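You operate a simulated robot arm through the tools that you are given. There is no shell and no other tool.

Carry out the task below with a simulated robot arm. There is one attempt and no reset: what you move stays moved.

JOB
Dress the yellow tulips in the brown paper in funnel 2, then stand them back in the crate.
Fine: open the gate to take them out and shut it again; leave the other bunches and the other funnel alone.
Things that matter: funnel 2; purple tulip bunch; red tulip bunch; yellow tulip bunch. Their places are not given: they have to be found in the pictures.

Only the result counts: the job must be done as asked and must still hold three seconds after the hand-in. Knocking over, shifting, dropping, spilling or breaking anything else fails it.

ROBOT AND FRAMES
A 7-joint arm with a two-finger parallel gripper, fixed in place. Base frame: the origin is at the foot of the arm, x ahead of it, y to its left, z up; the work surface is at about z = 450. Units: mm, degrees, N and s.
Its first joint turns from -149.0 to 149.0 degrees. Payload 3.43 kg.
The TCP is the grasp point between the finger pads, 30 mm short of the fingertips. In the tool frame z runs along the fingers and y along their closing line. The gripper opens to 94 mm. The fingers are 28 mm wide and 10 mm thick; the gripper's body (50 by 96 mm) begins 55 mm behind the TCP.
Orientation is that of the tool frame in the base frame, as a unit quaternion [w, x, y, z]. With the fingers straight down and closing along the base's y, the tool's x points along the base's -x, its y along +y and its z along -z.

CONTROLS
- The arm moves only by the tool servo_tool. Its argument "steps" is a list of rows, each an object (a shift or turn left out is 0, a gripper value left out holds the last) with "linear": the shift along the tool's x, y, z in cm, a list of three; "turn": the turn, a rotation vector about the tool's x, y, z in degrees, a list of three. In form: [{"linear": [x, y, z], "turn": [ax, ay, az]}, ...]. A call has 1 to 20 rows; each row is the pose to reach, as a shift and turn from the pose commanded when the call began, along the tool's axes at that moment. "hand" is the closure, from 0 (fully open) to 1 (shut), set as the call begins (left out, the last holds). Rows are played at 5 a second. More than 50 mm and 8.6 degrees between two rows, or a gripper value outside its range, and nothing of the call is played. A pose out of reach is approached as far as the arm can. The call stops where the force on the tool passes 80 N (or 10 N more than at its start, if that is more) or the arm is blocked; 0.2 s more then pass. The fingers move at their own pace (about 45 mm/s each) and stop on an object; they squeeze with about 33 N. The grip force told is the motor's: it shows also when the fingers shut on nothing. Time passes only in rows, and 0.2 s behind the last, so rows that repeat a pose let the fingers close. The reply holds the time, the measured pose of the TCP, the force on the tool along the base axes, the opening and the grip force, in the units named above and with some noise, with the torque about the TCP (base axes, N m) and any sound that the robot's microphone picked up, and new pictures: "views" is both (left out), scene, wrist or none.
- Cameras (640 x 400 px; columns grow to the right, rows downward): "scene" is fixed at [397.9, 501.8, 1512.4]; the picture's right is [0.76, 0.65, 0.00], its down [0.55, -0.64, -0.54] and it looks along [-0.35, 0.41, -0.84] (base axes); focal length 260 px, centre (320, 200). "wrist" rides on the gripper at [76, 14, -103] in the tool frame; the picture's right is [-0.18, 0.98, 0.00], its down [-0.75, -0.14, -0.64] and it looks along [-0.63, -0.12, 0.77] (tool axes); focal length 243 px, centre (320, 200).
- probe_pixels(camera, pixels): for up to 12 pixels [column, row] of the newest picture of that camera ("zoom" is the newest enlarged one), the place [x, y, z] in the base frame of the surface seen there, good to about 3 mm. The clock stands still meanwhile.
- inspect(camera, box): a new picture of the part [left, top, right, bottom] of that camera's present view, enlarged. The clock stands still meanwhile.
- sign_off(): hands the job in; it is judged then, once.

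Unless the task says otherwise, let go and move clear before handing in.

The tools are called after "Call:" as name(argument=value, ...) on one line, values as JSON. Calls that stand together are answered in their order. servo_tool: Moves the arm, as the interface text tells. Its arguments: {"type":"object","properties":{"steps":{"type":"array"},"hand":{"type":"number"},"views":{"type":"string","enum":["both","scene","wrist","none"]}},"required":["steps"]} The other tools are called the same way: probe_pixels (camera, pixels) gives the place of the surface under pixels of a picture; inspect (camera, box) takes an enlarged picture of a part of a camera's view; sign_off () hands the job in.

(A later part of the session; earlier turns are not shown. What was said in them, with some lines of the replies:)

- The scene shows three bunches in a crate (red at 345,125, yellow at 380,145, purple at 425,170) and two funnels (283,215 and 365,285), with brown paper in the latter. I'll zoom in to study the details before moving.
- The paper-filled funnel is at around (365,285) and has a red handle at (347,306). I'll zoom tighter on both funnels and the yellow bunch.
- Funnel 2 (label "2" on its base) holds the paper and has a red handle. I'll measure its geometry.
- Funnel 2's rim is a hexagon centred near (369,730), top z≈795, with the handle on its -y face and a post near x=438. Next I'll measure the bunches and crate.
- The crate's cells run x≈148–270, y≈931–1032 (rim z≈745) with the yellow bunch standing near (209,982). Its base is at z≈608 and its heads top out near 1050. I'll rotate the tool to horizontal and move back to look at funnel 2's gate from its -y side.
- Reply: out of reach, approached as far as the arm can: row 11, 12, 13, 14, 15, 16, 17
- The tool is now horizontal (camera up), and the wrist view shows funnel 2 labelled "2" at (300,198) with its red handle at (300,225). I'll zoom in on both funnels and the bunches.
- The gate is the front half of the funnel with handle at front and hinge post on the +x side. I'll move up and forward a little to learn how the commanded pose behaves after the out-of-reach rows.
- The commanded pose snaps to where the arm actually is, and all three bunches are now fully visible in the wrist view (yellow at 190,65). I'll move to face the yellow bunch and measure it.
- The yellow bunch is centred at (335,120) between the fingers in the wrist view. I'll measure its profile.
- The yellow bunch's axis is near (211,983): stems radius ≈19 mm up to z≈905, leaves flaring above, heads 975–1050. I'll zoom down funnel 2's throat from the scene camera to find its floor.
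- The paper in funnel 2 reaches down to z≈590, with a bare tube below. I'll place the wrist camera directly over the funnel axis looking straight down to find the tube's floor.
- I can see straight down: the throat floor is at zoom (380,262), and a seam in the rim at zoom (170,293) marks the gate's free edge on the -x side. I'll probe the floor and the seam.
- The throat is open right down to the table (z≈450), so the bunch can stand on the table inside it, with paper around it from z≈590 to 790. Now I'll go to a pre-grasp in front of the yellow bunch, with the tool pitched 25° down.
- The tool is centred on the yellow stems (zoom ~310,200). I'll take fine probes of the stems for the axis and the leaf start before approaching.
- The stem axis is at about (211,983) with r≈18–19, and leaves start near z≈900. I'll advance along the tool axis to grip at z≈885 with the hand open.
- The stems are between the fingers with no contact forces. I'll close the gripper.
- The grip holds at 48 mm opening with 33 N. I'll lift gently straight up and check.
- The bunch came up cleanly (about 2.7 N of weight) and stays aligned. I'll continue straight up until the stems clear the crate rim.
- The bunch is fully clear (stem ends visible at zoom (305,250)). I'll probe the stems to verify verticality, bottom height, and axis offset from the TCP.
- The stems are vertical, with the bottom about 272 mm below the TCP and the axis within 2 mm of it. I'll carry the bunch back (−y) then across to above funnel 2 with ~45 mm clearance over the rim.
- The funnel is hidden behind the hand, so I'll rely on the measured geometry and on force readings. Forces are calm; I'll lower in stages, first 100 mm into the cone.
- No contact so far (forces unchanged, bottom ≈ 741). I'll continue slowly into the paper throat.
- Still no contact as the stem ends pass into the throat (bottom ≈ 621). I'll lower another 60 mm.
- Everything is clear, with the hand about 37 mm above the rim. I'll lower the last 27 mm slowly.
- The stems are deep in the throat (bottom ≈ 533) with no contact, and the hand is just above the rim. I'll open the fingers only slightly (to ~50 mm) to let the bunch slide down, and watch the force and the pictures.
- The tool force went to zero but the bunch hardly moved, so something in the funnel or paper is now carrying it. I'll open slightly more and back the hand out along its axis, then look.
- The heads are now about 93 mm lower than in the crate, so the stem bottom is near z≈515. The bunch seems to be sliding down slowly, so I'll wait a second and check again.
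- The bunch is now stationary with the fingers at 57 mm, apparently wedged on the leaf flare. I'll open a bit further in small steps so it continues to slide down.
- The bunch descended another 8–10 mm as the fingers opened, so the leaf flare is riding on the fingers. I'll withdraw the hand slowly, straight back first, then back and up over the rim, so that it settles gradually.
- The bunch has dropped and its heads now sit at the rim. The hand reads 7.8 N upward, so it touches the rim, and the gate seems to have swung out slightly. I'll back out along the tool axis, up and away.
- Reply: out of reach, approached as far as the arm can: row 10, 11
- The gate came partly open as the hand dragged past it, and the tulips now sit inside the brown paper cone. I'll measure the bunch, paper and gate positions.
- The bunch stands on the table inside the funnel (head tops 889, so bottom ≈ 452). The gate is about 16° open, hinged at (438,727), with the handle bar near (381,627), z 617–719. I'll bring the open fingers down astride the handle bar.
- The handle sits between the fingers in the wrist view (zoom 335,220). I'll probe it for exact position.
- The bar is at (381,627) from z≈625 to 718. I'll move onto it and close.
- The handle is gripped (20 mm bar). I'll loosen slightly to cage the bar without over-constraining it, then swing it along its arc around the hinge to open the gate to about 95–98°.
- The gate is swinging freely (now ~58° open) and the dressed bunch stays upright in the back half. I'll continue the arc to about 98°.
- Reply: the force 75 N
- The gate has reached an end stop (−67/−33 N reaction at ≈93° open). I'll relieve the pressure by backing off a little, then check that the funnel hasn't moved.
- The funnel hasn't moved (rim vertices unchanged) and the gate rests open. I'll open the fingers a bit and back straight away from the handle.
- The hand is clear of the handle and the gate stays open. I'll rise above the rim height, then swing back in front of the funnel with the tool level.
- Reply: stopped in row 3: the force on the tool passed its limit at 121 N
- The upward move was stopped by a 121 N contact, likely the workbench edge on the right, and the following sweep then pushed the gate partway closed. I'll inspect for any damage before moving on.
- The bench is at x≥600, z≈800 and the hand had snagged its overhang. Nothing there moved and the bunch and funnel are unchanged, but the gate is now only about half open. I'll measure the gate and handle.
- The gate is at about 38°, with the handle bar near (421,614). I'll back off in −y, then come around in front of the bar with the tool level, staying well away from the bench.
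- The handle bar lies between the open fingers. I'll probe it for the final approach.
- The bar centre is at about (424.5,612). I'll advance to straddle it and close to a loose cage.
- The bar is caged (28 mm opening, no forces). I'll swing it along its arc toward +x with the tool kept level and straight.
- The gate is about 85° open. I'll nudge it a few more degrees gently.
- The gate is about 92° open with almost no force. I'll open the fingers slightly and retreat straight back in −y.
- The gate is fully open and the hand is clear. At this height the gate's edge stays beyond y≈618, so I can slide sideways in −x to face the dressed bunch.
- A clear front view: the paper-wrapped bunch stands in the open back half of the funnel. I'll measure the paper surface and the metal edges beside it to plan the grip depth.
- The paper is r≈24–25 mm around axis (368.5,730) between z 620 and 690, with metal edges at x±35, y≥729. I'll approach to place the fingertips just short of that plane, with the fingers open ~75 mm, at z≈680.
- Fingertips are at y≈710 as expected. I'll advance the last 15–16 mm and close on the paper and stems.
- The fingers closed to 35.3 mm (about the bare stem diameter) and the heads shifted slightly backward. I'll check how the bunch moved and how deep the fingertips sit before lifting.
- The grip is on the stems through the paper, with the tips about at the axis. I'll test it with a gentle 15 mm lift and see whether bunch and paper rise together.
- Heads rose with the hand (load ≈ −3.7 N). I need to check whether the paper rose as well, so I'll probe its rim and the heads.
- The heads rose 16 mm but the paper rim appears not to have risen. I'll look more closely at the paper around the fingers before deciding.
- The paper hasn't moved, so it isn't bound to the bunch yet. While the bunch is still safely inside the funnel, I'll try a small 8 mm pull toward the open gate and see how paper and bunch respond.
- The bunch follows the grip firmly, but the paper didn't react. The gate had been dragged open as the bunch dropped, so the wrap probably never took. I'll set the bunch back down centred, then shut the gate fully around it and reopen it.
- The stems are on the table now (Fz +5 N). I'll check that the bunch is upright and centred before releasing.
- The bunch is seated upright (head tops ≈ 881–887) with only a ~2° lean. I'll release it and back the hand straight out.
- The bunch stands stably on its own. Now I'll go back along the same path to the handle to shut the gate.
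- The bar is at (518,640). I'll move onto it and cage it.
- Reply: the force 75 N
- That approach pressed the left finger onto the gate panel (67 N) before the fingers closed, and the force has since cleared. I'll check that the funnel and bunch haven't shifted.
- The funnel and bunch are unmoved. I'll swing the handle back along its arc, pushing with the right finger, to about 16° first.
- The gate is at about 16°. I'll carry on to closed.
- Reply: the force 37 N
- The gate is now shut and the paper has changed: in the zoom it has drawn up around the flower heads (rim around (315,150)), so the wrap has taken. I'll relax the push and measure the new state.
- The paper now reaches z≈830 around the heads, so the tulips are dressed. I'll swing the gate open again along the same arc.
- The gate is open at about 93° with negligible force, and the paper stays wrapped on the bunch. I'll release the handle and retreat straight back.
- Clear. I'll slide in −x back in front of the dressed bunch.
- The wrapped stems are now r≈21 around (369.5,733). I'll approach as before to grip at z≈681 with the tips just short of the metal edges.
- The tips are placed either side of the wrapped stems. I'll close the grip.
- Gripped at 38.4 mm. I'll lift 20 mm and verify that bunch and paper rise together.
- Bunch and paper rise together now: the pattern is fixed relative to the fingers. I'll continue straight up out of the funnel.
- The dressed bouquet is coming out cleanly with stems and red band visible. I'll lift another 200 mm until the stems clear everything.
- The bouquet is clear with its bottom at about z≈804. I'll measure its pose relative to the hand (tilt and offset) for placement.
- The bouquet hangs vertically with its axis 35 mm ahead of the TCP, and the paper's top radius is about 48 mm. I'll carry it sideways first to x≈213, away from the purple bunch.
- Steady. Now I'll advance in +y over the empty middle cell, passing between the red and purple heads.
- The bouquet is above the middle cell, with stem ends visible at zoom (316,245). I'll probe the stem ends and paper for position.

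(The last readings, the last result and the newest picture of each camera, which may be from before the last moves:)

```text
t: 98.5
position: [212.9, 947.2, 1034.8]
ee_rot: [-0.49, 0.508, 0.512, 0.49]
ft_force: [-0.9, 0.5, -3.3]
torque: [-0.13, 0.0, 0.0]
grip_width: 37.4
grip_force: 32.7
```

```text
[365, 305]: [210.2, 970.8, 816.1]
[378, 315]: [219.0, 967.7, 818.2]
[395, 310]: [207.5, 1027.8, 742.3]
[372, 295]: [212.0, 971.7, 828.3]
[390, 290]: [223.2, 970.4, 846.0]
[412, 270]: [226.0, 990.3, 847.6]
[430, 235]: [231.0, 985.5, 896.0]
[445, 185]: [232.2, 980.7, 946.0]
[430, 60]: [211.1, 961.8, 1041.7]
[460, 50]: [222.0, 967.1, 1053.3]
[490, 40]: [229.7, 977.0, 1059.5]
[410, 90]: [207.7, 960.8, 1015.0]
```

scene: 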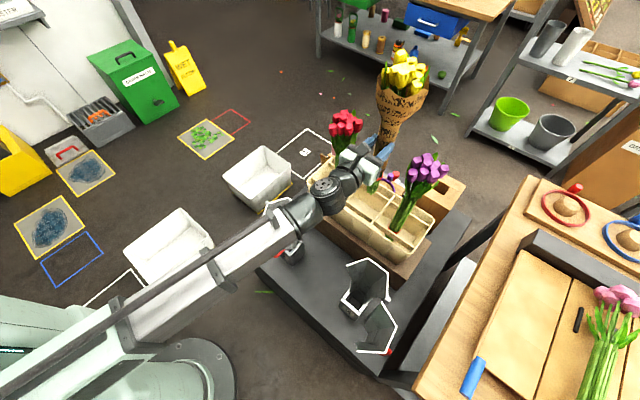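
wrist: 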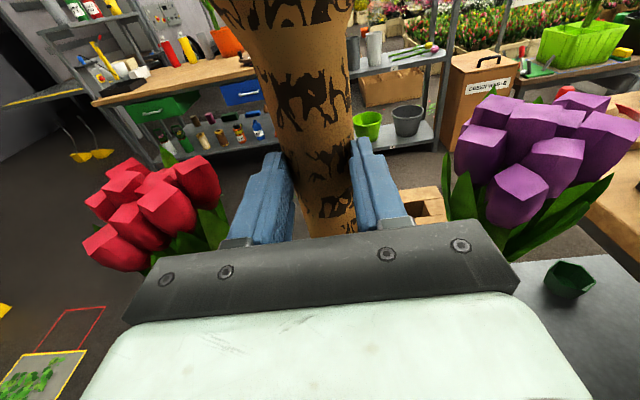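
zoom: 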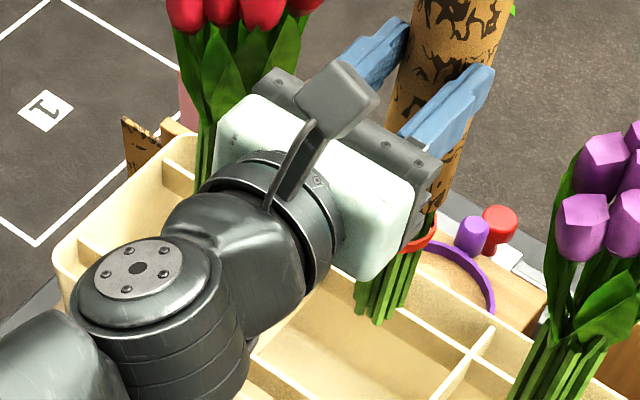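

The axis is at about (211,985) and the bottom at z≈814. I'll lower in a straight line to ~18 mm above the crate floor, with small centring corrections.

Call:
servo_tool(views="both", steps=[{"linear": [-1.5, 0.1, 0]}, {"linear": [-3.5, 0.2, 0.05]}, {"linear": [-5.5, 0.2, 0.1]}, {"linear": [-7.5, 0.2, 0.15]}, {"linear": [-9.5, 0.2, 0.2]}, {"linear": [-11.5, 0.2, 0.25]}, {"linear": [-13.5, 0.2, 0.3]}, {"linear": [-15.5, 0.2, 0.36]}, {"linear": [-17.2, 0.2, 0.4]}, {"linear": [-18.5, 0.2, 0.45]}, {"linear": [-18.5, 0.2, 0.45]}])

Call:
inspect(camera="scene", box=[300, 90, 460, 270])

```text
t: 100.9
position: [216.3, 944.3, 850.4]
ee_rot: [-0.49, 0.508, 0.512, 0.49]
ft_force: [-0.7, 0.2, -3.4]
torque: [-0.11, 0.01, -0.04]
grip_width: 37.0
grip_force: 32.8
```

scene: 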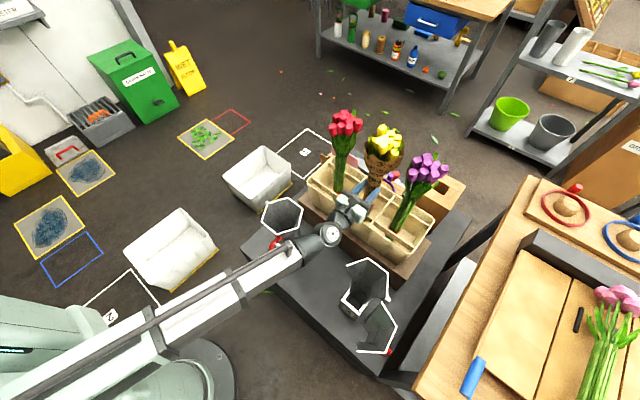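
wrist: 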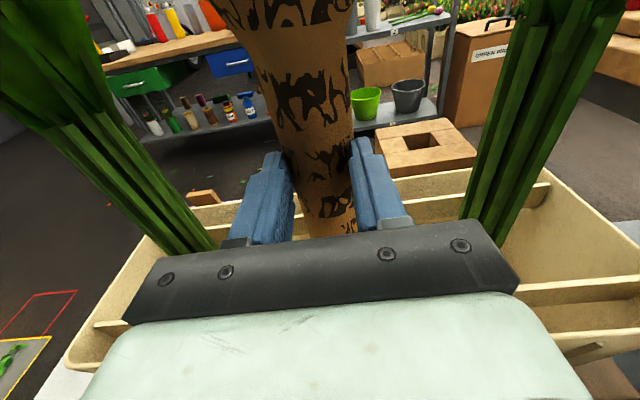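

```text
2.22 times, centred on (380, 180) of scene
```

zoom: 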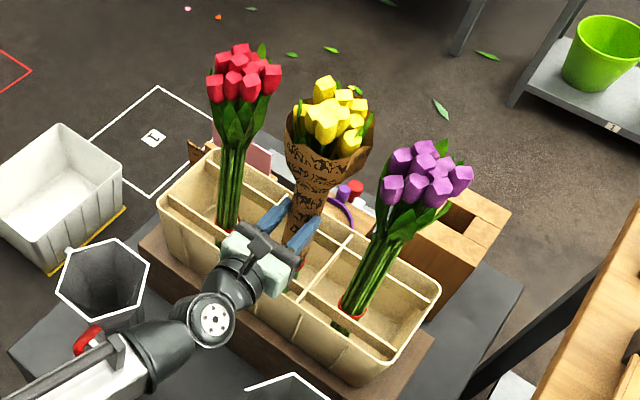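

All clear, and the red and purple bunches are untouched. I'll lower the last ~20 mm slowly while watching the force.

Call:
servo_tool(views="none", steps=[{"linear": [-0.4, 0, 0.01]}, {"linear": [-0.8, 0, 0.03]}, {"linear": [-1.2, 0, 0.05]}, {"linear": [-1.5, 0, 0.06]}, {"linear": [-1.5, 0, 0.06]}])

```text
t: 102.1
position: [215.7, 943.8, 837.3]
ee_rot: [-0.492, 0.506, 0.512, 0.49]
ft_force: [1.6, -2.1, 24.6]
torque: [0.74, 0.0, 0.07]
grip_width: 36.9
grip_force: 32.9
```

The stems have touched the crate floor (Fz +25 N at z=837). I'll ease up slightly to take off the pressure before releasing.

Call:
servo_tool(views="both", steps=[{"linear": [0.12, 0, 0]}, {"linear": [0.2, 0, 0]}, {"linear": [0.2, 0, 0]}])

Call:
inspect(camera="scene", box=[300, 90, 460, 270])

Call:
probe_pixels(camera="zoom", pixels=[[310, 200], [295, 285], [290, 290], [325, 120], [322, 90], [350, 140], [297, 105], [365, 125], [310, 230], [318, 205], [330, 165], [285, 155]])

```text
t: 102.9
position: [216.0, 944.7, 837.5]
ee_rot: [-0.49, 0.508, 0.511, 0.491]
ft_force: [-0.6, -1.6, 16.2]
torque: [0.53, 0.1, 0.01]
grip_width: 36.0
grip_force: 33.2
```

scene: 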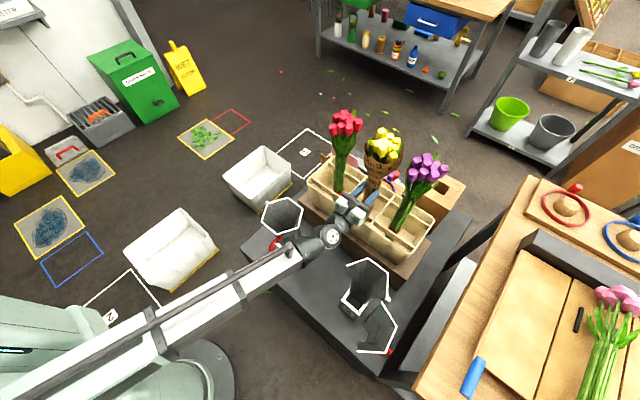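
wrist: 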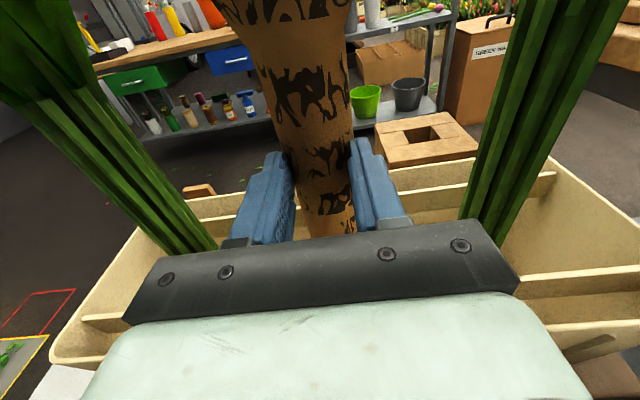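

```text
2.22 times, centred on (380, 180) of scene
```

zoom: 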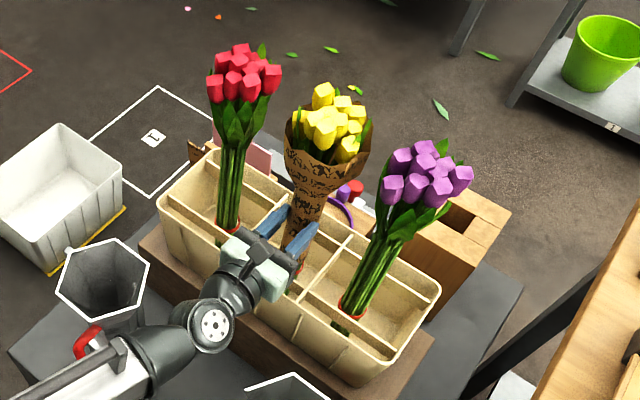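

```text
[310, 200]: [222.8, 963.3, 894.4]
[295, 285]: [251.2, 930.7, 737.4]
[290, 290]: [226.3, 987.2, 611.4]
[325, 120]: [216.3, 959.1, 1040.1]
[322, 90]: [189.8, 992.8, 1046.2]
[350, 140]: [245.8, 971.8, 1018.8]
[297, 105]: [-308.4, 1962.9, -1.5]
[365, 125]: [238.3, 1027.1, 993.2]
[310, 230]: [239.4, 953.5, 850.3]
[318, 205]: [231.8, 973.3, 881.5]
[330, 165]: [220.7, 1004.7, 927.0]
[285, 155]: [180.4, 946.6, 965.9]
```

Call:
servo_tool(views="none", steps=[{"linear": [0.12, 0, 0]}, {"linear": [0.22, 0, 0]}, {"linear": [0.22, 0, 0]}])

```text
t: 103.7
position: [216.4, 944.3, 836.9]
ee_rot: [-0.487, 0.51, 0.512, 0.49]
ft_force: [-0.5, 0.5, -3.6]
torque: [-0.12, 0.0, -0.01]
grip_width: 36.0
grip_force: 32.7
```

Call:
servo_tool(views="none", steps=[{"linear": [-0.1, 0, 0]}, {"linear": [-0.1, 0, 0]}])

```text
t: 104.3
position: [215.1, 945.3, 836.7]
ee_rot: [-0.489, 0.508, 0.512, 0.49]
ft_force: [0.2, 0.6, -3.5]
torque: [-0.11, 0.01, 0.0]
grip_width: 36.2
grip_force: 33.1
```

Call:
servo_tool(views="none", steps=[{"linear": [-0.1, 0, 0]}, {"linear": [-0.1, 0, 0]}])

```text
t: 104.9
position: [215.4, 944.4, 837.1]
ee_rot: [-0.49, 0.508, 0.512, 0.49]
ft_force: [0.1, -0.1, -0.7]
torque: [0.05, -0.06, -0.03]
grip_width: 36.2
grip_force: 33.4
```

The weight is now resting on the crate floor (Fz ≈ −0.7). I'll open the fingers and watch that the bouquet stays standing.

Call:
servo_tool(views="both", hand=0.35, steps=[{"linear": [0, 0, 0]}, {"linear": [0, 0, 0]}, {"linear": [0, 0, 0]}, {"linear": [0, 0, 0]}, {"linear": [0, 0, 0]}])

Call:
inspect(camera="scene", box=[300, 90, 460, 270])

Call:
probe_pixels(camera="zoom", pixels=[[310, 200], [325, 120], [322, 90], [350, 140], [365, 155], [290, 290], [285, 155], [235, 60], [425, 190], [265, 70], [455, 175], [215, 85]])

```text
t: 106.1
position: [216.9, 945.2, 837.0]
ee_rot: [-0.49, 0.508, 0.513, 0.489]
ft_force: [0.1, 0.5, 0.5]
torque: [0.01, 0.02, 0.02]
grip_width: 61.2
grip_force: 0.1
```

scene: 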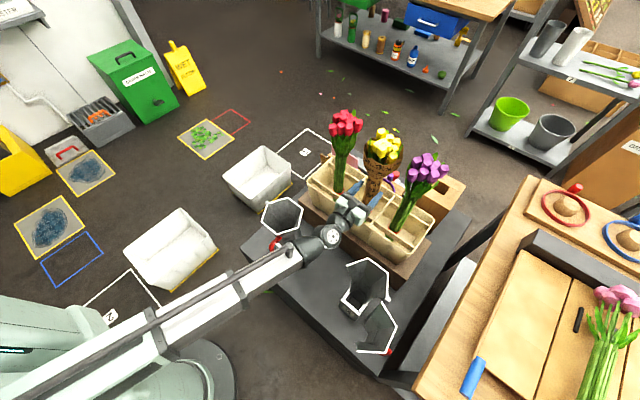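
wrist: 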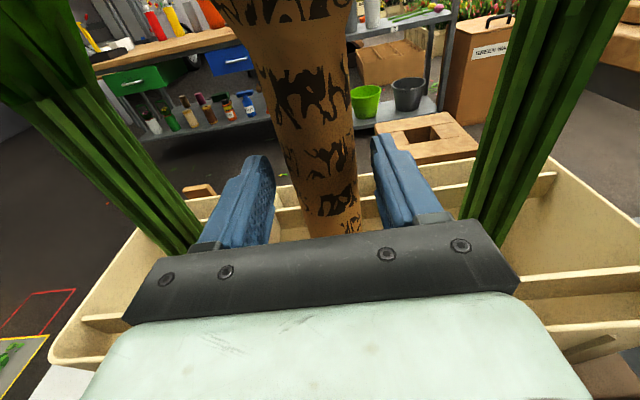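

```text
2.22 times, centred on (380, 180) of scene
```

zoom: 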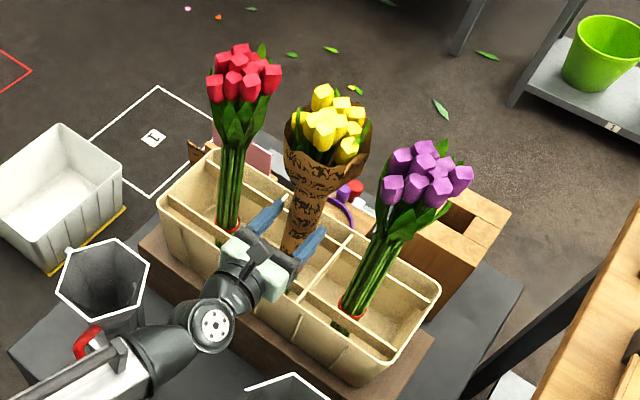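

```text
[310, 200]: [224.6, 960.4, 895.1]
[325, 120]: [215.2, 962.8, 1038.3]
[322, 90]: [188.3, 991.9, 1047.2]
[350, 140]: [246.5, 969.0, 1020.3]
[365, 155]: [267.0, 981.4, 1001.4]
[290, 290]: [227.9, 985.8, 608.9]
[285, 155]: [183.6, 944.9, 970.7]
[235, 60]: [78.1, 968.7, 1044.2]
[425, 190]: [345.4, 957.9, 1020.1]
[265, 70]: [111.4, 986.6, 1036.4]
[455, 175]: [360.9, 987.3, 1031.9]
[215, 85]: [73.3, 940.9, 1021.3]
```

The bouquet stands upright on its own in the middle cell. I'll retreat straight back.

Call:
servo_tool(views="both", steps=[{"linear": [0, 0, -1.0]}, {"linear": [0.05, 0, -2.5]}, {"linear": [0.1, 0, -4.5]}, {"linear": [0.2, 0, -7]}, {"linear": [0.3, 0, -10]}, {"linear": [0.4, 0, -13]}, {"linear": [0.5, 0, -16]}, {"linear": [0.6, 0, -19]}, {"linear": [0.7, 0, -22]}, {"linear": [0.7, 0, -22]}])

Call:
inspect(camera="scene", box=[300, 90, 460, 270])

```text
t: 108.3
position: [216.2, 724.8, 852.8]
ee_rot: [-0.49, 0.508, 0.512, 0.49]
ft_force: [0.8, 0.2, -0.7]
torque: [-0.01, -0.02, 0.0]
grip_width: 60.9
grip_force: 0.1
```

scene: 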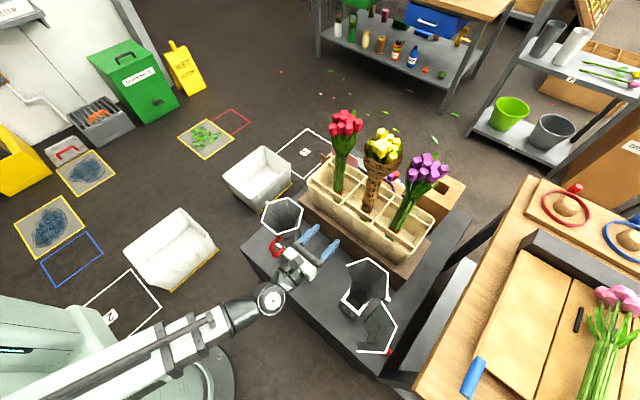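
wrist: 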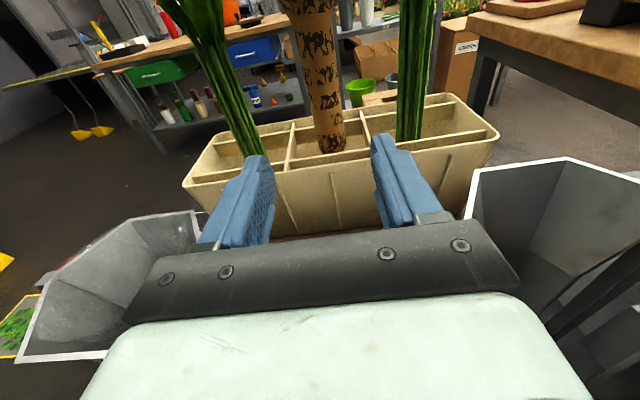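

```text
2.22 times, centred on (380, 180) of scene
```

zoom: 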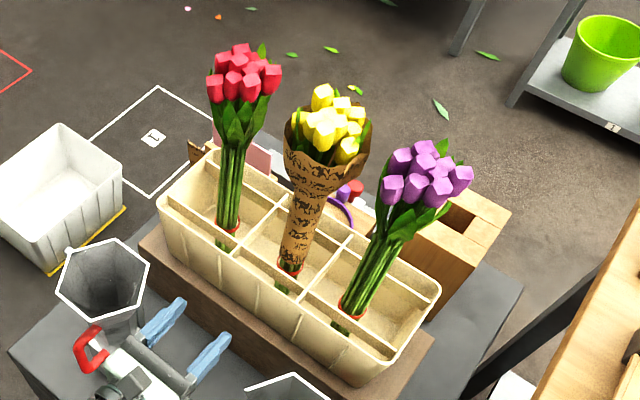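

The dressed yellow tulips stand in the crate between the undisturbed red and purple bunches. Next I'll shut the gate, travelling above the rim height toward the front of the handle.

Call:
servo_tool(views="none", steps=[{"linear": [0.2, 1.0, -2.0]}, {"linear": [0.4, 2.5, -4.5]}, {"linear": [0.6, 4.5, -7.0]}, {"linear": [0.8, 7.0, -9.5]}, {"linear": [1.0, 10.0, -11.5]}, {"linear": [1.2, 13.0, -12.5]}, {"linear": [1.2, 15.3, -12.5]}, {"linear": [1.2, 15.3, -12.5]}])

```text
t: 110.1
position: [369.8, 600.3, 869.7]
ee_rot: [-0.489, 0.508, 0.513, 0.489]
ft_force: [-0.8, 0.5, -0.2]
torque: [0.01, -0.01, 0.0]
grip_width: 61.2
grip_force: 0.1
```

Call:
servo_tool(views="both", steps=[{"linear": [0, 2.5, -1.0]}, {"linear": [0, 5.0, -2.0]}, {"linear": [0, 7.5, -3.0]}, {"linear": [0, 10.0, -4.0]}, {"linear": [0, 12.5, -4.0]}, {"linear": [0, 14.8, -4.0]}, {"linear": [0, 14.8, -4.0]}])

Call:
inspect(camera="scene", box=[310, 235, 470, 395])

```text
t: 111.7
position: [518.2, 561.8, 871.8]
ee_rot: [-0.489, 0.508, 0.512, 0.49]
ft_force: [0.3, -0.4, 0.3]
torque: [-0.01, 0.01, 0.0]
grip_width: 61.1
grip_force: 0.0
```

scene: 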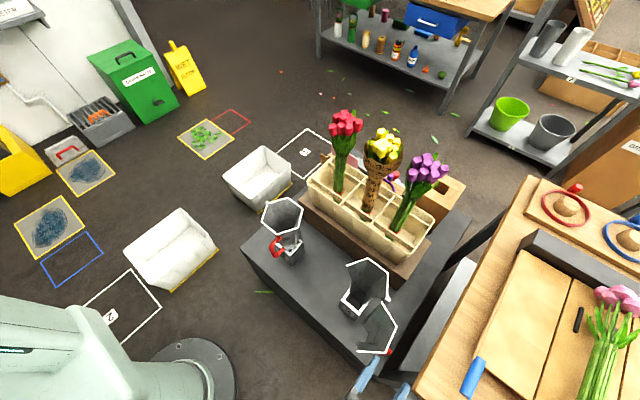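
wrist: 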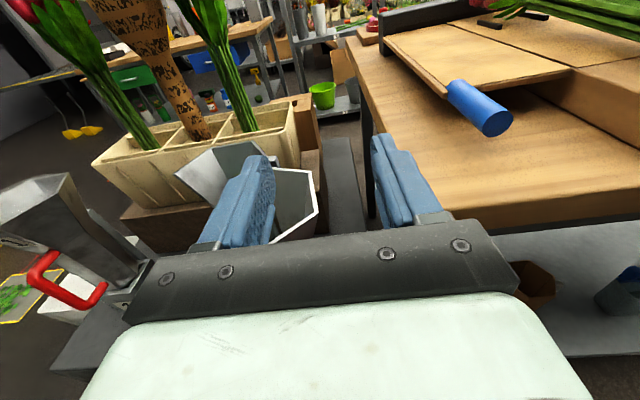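

```text
2.50 times, centred on (390, 315) of scene
```

zoom: 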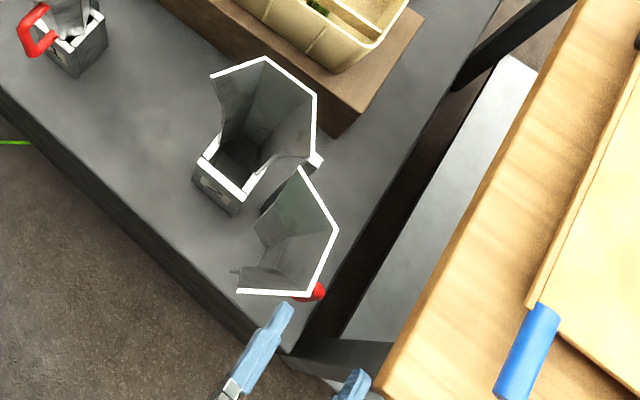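

I need the exact bench edge position before descending here, so I'll probe it along with the gate and handle.

Call:
probe_pixels(camera="zoom", pixels=[[388, 372], [395, 360], [420, 310], [450, 255], [500, 160], [302, 172], [337, 230], [308, 295], [240, 290], [318, 290], [355, 378], [285, 308]])

```text
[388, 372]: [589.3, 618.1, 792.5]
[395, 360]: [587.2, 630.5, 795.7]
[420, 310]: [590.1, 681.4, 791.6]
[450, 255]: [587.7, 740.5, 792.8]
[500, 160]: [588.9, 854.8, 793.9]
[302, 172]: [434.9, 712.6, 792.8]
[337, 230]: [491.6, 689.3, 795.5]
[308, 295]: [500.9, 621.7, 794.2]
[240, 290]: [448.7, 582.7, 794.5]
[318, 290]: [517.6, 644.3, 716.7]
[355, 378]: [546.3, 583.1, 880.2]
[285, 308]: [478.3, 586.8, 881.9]
```

The bench edge is at x≈588, y≥615, and the gate's free corner is at (449,583), so I'll back off slightly in y, narrow the fingers, and descend clear of both.

Call:
servo_tool(views="none", hand=0.58, steps=[{"linear": [0, 0, -0.8]}, {"linear": [0, 0, -1.6]}, {"linear": [-2.5, 0, -1.5]}, {"linear": [-5.5, 0, -1.4]}, {"linear": [-8.5, 0, -1.3]}, {"linear": [-11.5, 0, -1.2]}, {"linear": [-14.5, 0, -1.1]}, {"linear": [-17.5, 0, -1.0]}, {"linear": [-20.0, 0, -0.9]}, {"linear": [-20.0, 0, -0.9]}])

Call:
inspect(camera="wrist", box=[180, 0, 480, 240])

```text
t: 113.9
position: [519.4, 544.5, 671.8]
ee_rot: [-0.489, 0.508, 0.512, 0.49]
ft_force: [0.9, 0.0, -0.7]
torque: [0.0, -0.05, 0.03]
grip_width: 39.6
grip_force: 0.1
```

```text
1.67 times, centred on (330, 120) of wrist
```

zoom: 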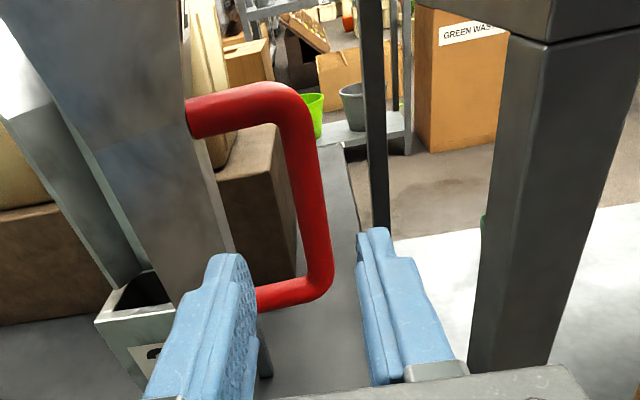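

Call:
probe_pixels(camera="zoom", pixels=[[300, 150], [308, 190], [318, 240], [325, 275], [292, 170], [322, 190], [305, 240], [332, 240], [270, 297], [240, 110], [200, 180], [240, 200]])

```text
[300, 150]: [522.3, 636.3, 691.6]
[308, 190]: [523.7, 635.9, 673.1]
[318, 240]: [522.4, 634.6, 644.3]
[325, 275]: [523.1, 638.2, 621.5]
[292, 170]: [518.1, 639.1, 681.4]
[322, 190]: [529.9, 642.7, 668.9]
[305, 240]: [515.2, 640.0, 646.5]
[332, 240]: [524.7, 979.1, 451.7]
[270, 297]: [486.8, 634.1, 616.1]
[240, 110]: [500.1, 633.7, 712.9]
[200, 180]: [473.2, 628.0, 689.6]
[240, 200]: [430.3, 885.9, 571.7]
```

The bar is at (522.5,644). With the fingers at 40 mm I'll move onto it and cage it.

Call:
servo_tool(views="none", steps=[{"linear": [0.05, 0.3, 2.2]}, {"linear": [0.1, 0.4, 4.6]}, {"linear": [0.2, 0.4, 6.8]}, {"linear": [0.3, 0.4, 8.4]}, {"linear": [0.35, 0.4, 9.2]}, {"linear": [0.35, 0.4, 9.2]}])

```text
t: 115.3
position: [522.2, 635.4, 673.5]
ee_rot: [-0.489, 0.509, 0.512, 0.49]
ft_force: [0.9, 0.9, -0.2]
torque: [-0.01, -0.01, 0.02]
grip_width: 39.6
grip_force: 0.1
```

Call:
servo_tool(views="none", hand=0.7, steps=[{"linear": [0, 0, 0]}, {"linear": [0, 0, 0]}])

Call:
servo_tool(views="both", steps=[{"linear": [0, -0.7, -0.2]}, {"linear": [0, -1.51, -0.53]}, {"linear": [0, -2.65, -1.37]}, {"linear": [0, -3.88, -2.07]}, {"linear": [0, -5.19, -2.61]}, {"linear": [0, -6.56, -2.99]}, {"linear": [0, -7.96, -3.2]}, {"linear": [0, -9.37, -3.23]}, {"linear": [0, -10.78, -3.1]}, {"linear": [0, -12.17, -2.79]}, {"linear": [0, -13.5, -2.32]}, {"linear": [0, -14.77, -1.69]}, {"linear": [0, -15.95, -0.9]}, {"linear": [0, -15.95, -0.9]}])

Call:
inspect(camera="scene", box=[310, 240, 430, 360])

```text
t: 115.9
position: [521.5, 638.0, 672.8]
ee_rot: [-0.49, 0.508, 0.512, 0.49]
ft_force: [0.1, -0.1, 0.0]
torque: [0.0, -0.01, 0.02]
grip_width: 28.3
grip_force: 0.0
```

```text
t: 118.9
position: [363.0, 626.4, 672.4]
ee_rot: [-0.489, 0.508, 0.513, 0.49]
ft_force: [1.5, 0.3, 0.6]
torque: [0.03, 0.02, 0.01]
grip_width: 29.3
grip_force: 1.6
```

scene: 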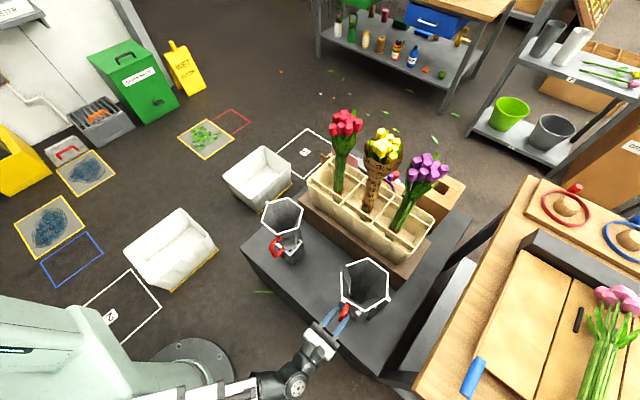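
wrist: 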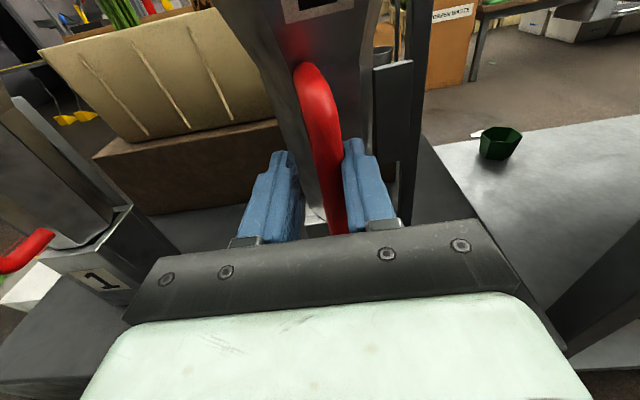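

```text
3.33 times, centred on (370, 300) of scene
```

zoom: 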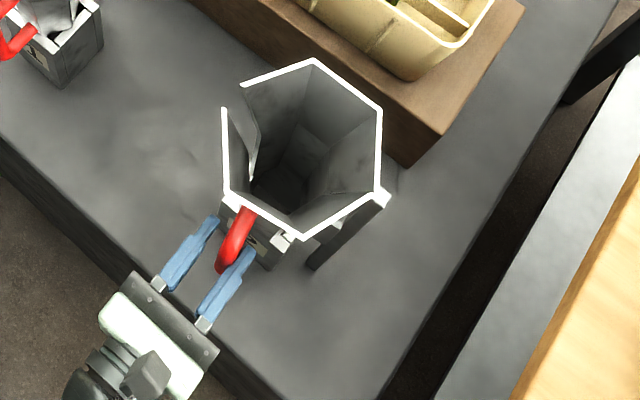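

The gate is about 9° from shut. I'll press it the rest of the way closed.

Call:
servo_tool(views="both", steps=[{"linear": [0, -0.5, 0.45]}, {"linear": [0, -1.0, 0.9]}, {"linear": [0, -1.4, 1.2]}, {"linear": [0, -1.65, 1.4]}, {"linear": [0, -1.8, 1.5]}, {"linear": [0, -1.8, 1.5]}])

Call:
inspect(camera="scene", box=[320, 245, 410, 335])

Call:
probe_pixels(camera="zoom", pixels=[[335, 60], [236, 95], [223, 203], [313, 275], [417, 238], [422, 125], [232, 120], [228, 160], [270, 240], [360, 258], [230, 98], [240, 98]])

```text
t: 120.3
position: [345.9, 640.8, 672.5]
ee_rot: [-0.489, 0.51, 0.511, 0.49]
ft_force: [18.7, -32.9, -3.5]
torque: [0.2, 0.38, -0.68]
grip_width: 39.1
grip_force: 10.1
```

scene: 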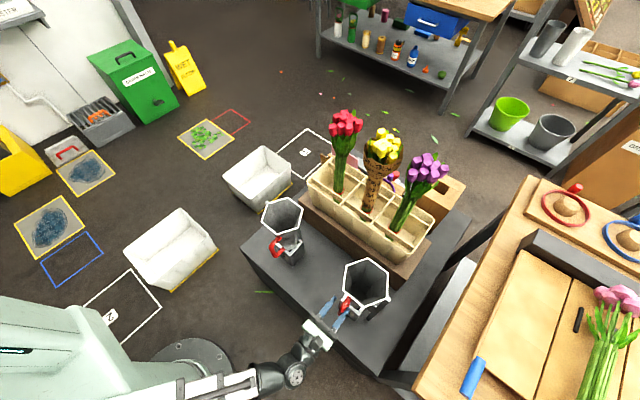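
wrist: 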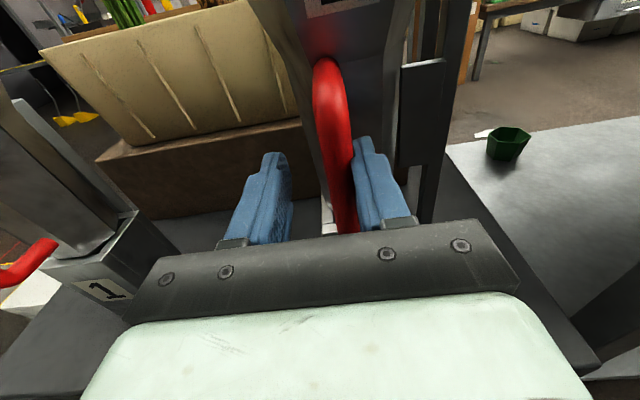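

```text
4.44 times, centred on (365, 290) of scene
```

zoom: 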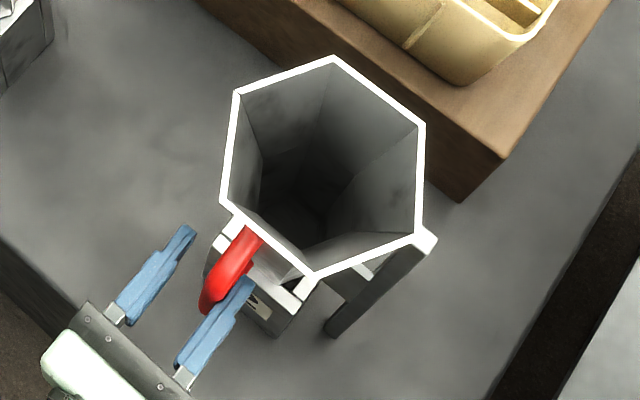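

```text
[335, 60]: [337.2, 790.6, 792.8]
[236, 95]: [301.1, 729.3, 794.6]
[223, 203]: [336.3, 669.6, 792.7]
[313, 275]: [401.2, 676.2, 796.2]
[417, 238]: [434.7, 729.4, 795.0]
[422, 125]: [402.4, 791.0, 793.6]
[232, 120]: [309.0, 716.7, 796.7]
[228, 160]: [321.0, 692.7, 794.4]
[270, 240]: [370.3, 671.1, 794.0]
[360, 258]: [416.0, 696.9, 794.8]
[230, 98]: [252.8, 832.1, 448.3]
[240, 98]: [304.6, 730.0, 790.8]
```

The gate is shut: the rim vertices match their starting positions. I'll open the fingers away from the bar and back straight out without pulling on it.

Call:
servo_tool(views="none", hand=0.4, steps=[{"linear": [0, 0.3, 0]}, {"linear": [0, 0.8, 0]}, {"linear": [0, 0.9, 0]}, {"linear": [0, 0.9, 0]}])

```text
t: 121.3
position: [354.4, 643.4, 672.4]
ee_rot: [-0.49, 0.508, 0.512, 0.49]
ft_force: [0.2, 0.3, -0.4]
torque: [0.0, -0.01, -0.01]
grip_width: 56.4
grip_force: 0.1
```

Call:
servo_tool(views="both", steps=[{"linear": [0, 0, -1.0]}, {"linear": [0, 0, -2.2]}, {"linear": [0, 0, -3.6]}, {"linear": [0, 0.5, -5.2]}, {"linear": [0, 1.0, -6.8]}, {"linear": [0, 1.0, -6.8]}])

Call:
inspect(camera="scene", box=[320, 245, 410, 335])

Call:
probe_pixels(camera="zoom", pixels=[[335, 60], [236, 95], [223, 203], [313, 275], [417, 238], [422, 125], [240, 250], [207, 308], [228, 160], [305, 290], [335, 330], [360, 258]])

```text
t: 122.7
position: [365.1, 573.9, 674.2]
ee_rot: [-0.49, 0.508, 0.512, 0.49]
ft_force: [0.3, -0.8, 0.8]
torque: [-0.02, 0.01, -0.01]
grip_width: 56.4
grip_force: 0.0
```

scene: 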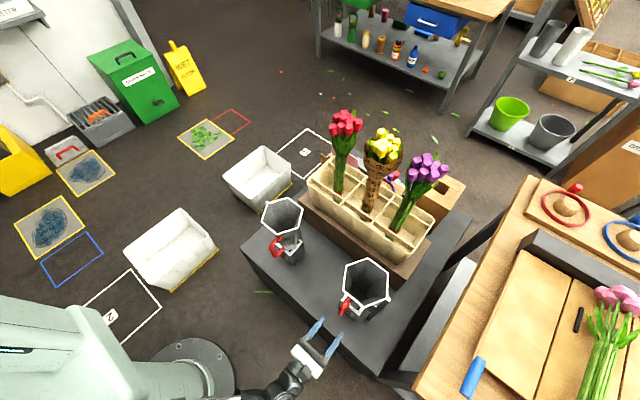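
wrist: 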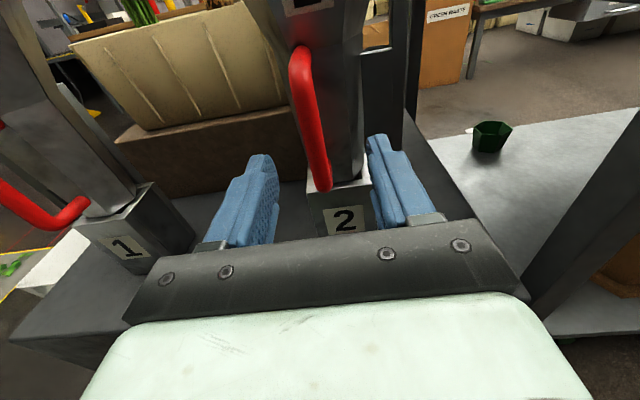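

```text
4.44 times, centred on (365, 290) of scene
```

zoom: 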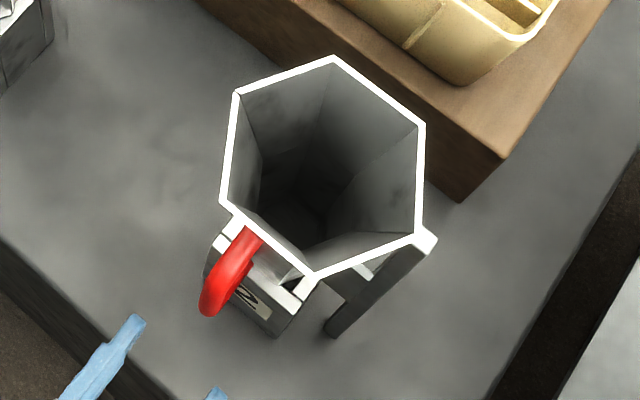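

```text
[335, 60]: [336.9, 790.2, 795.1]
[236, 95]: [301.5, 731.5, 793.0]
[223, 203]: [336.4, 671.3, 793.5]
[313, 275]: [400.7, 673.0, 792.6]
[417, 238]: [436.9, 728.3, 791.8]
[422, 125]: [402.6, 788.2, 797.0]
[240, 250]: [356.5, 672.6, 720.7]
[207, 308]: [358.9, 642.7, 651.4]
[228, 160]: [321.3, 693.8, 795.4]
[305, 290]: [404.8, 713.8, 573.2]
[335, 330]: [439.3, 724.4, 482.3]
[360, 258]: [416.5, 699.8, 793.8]
```

The gate is shut exactly as at the start, with the handle back at (358,643). I'll raise the hand clear and do a final check of the bouquets and funnel 1.

Call:
servo_tool(views="both", steps=[{"linear": [3, 0, 0.2]}, {"linear": [6, 0, 0.4]}, {"linear": [9, 0, 0.5]}, {"linear": [12, 0, 0.6]}, {"linear": [15, 0, 0.7]}, {"linear": [18, 0, 0.8]}, {"linear": [21, 0, 0.9]}, {"linear": [21, 0, 0.9]}, {"linear": [21, 0, 0.9]}, {"linear": [21, 0, 0.9]}])

Call:
inspect(camera="scene", box=[300, 100, 460, 270])

Call:
probe_pixels(camera="zoom", pixels=[[222, 220], [218, 240], [210, 75], [350, 310], [345, 325], [480, 165], [150, 190], [445, 290], [285, 270], [320, 75], [300, 200], [340, 130]])

Call:
inspect(camera="scene", box=[245, 185, 325, 275])

```text
t: 124.9
position: [363.2, 590.8, 883.7]
ee_rot: [-0.49, 0.507, 0.512, 0.49]
ft_force: [0.3, -0.6, -0.3]
torque: [0.0, -0.03, 0.03]
grip_width: 56.5
grip_force: 0.0
```

scene: 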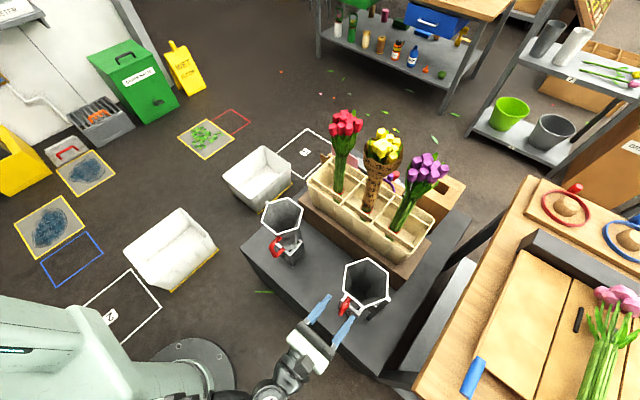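
wrist: 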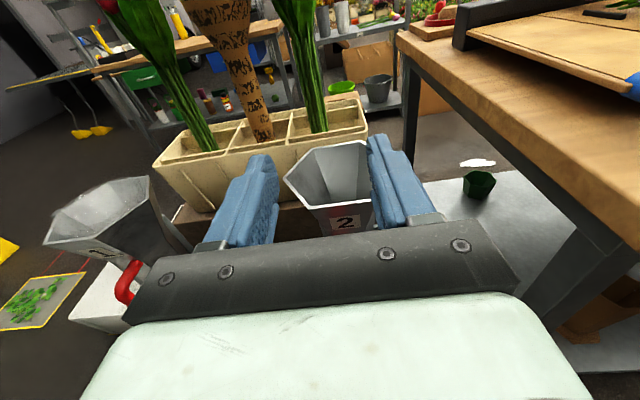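

```text
2.35 times, centred on (380, 185) of scene
```

zoom: 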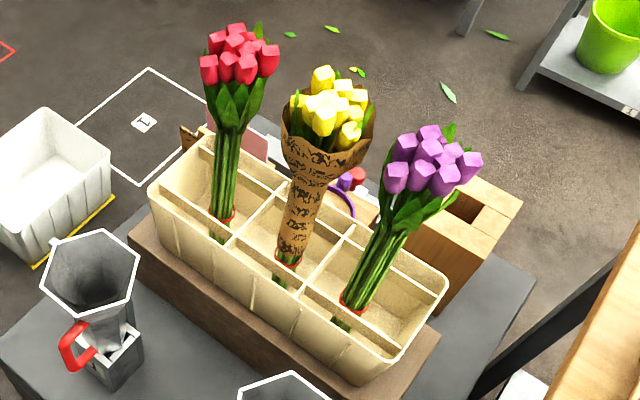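

```text
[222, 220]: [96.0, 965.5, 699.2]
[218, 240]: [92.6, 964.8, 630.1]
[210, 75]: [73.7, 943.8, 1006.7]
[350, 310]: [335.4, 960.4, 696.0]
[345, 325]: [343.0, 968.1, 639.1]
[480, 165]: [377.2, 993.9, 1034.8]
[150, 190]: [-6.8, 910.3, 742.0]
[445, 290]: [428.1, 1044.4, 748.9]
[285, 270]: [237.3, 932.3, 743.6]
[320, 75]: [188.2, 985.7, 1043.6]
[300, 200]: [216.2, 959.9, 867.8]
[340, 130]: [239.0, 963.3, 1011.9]
```

```text
4.44 times, centred on (285, 230) of scene
```

zoom: 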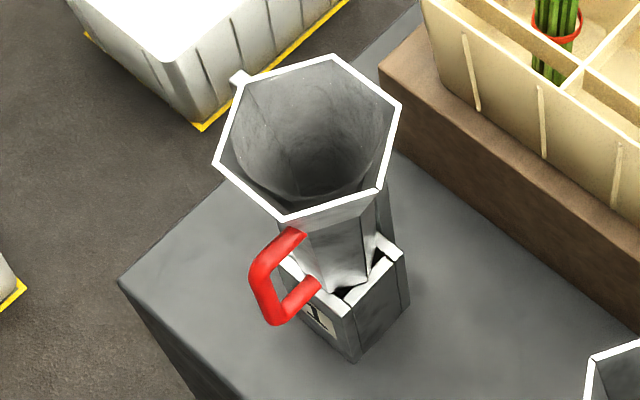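

The final check matches what was asked. The dressed yellow tulips stand upright in the middle crate cell (head tops at z≈1044, as at the start). The red and purple bunches and funnel 1 sit where they were, and funnel 2's gate is shut. The hand is empty and clear, so I'm handing in.

Call:
sign_off()

```text
The job is handed in.
```

The yellow tulips are dressed in the brown paper from funnel 2 and standing upright again in the middle cell of the crate. Funnel 2's gate is shut. I've handed the job in, but no verdict has come back yet.

The final pictures and probes showed:
- **Yellow tulips:** the head tops are back at the height they started from, and the paper is wrapped up around the heads. The bunch stood on its own for about 20 s after release, up to the last picture.
- **Gate:** funnel 2's rim and handle are back within a few millimetres of where they started, with no gap at the seam.
- **Red and purple bunches, crate, funnel 1:** no visible movement in the final pictures; the probed points on the bunches and crate are within about 4 mm of the start.

Several things did not go smoothly:
- **First wrap failed:** my hand dragged the gate partly open as the bunch dropped in, and the paper did not take. I set the bunch back down, shut the gate around it so the wrap took, then reopened it to lift the bunch out.
- **Hand hit something while rising:** near the workbench it stopped at 121 N, most likely on the underside of the bench. The next move, already queued, then pushed the gate part-way closed.
- **Hard presses on funnel 2's gate:** I pressed it against its stop at about 75 N and bumped its panel once at about 67 N.

The pictures and probes after each of these showed nothing shifted.
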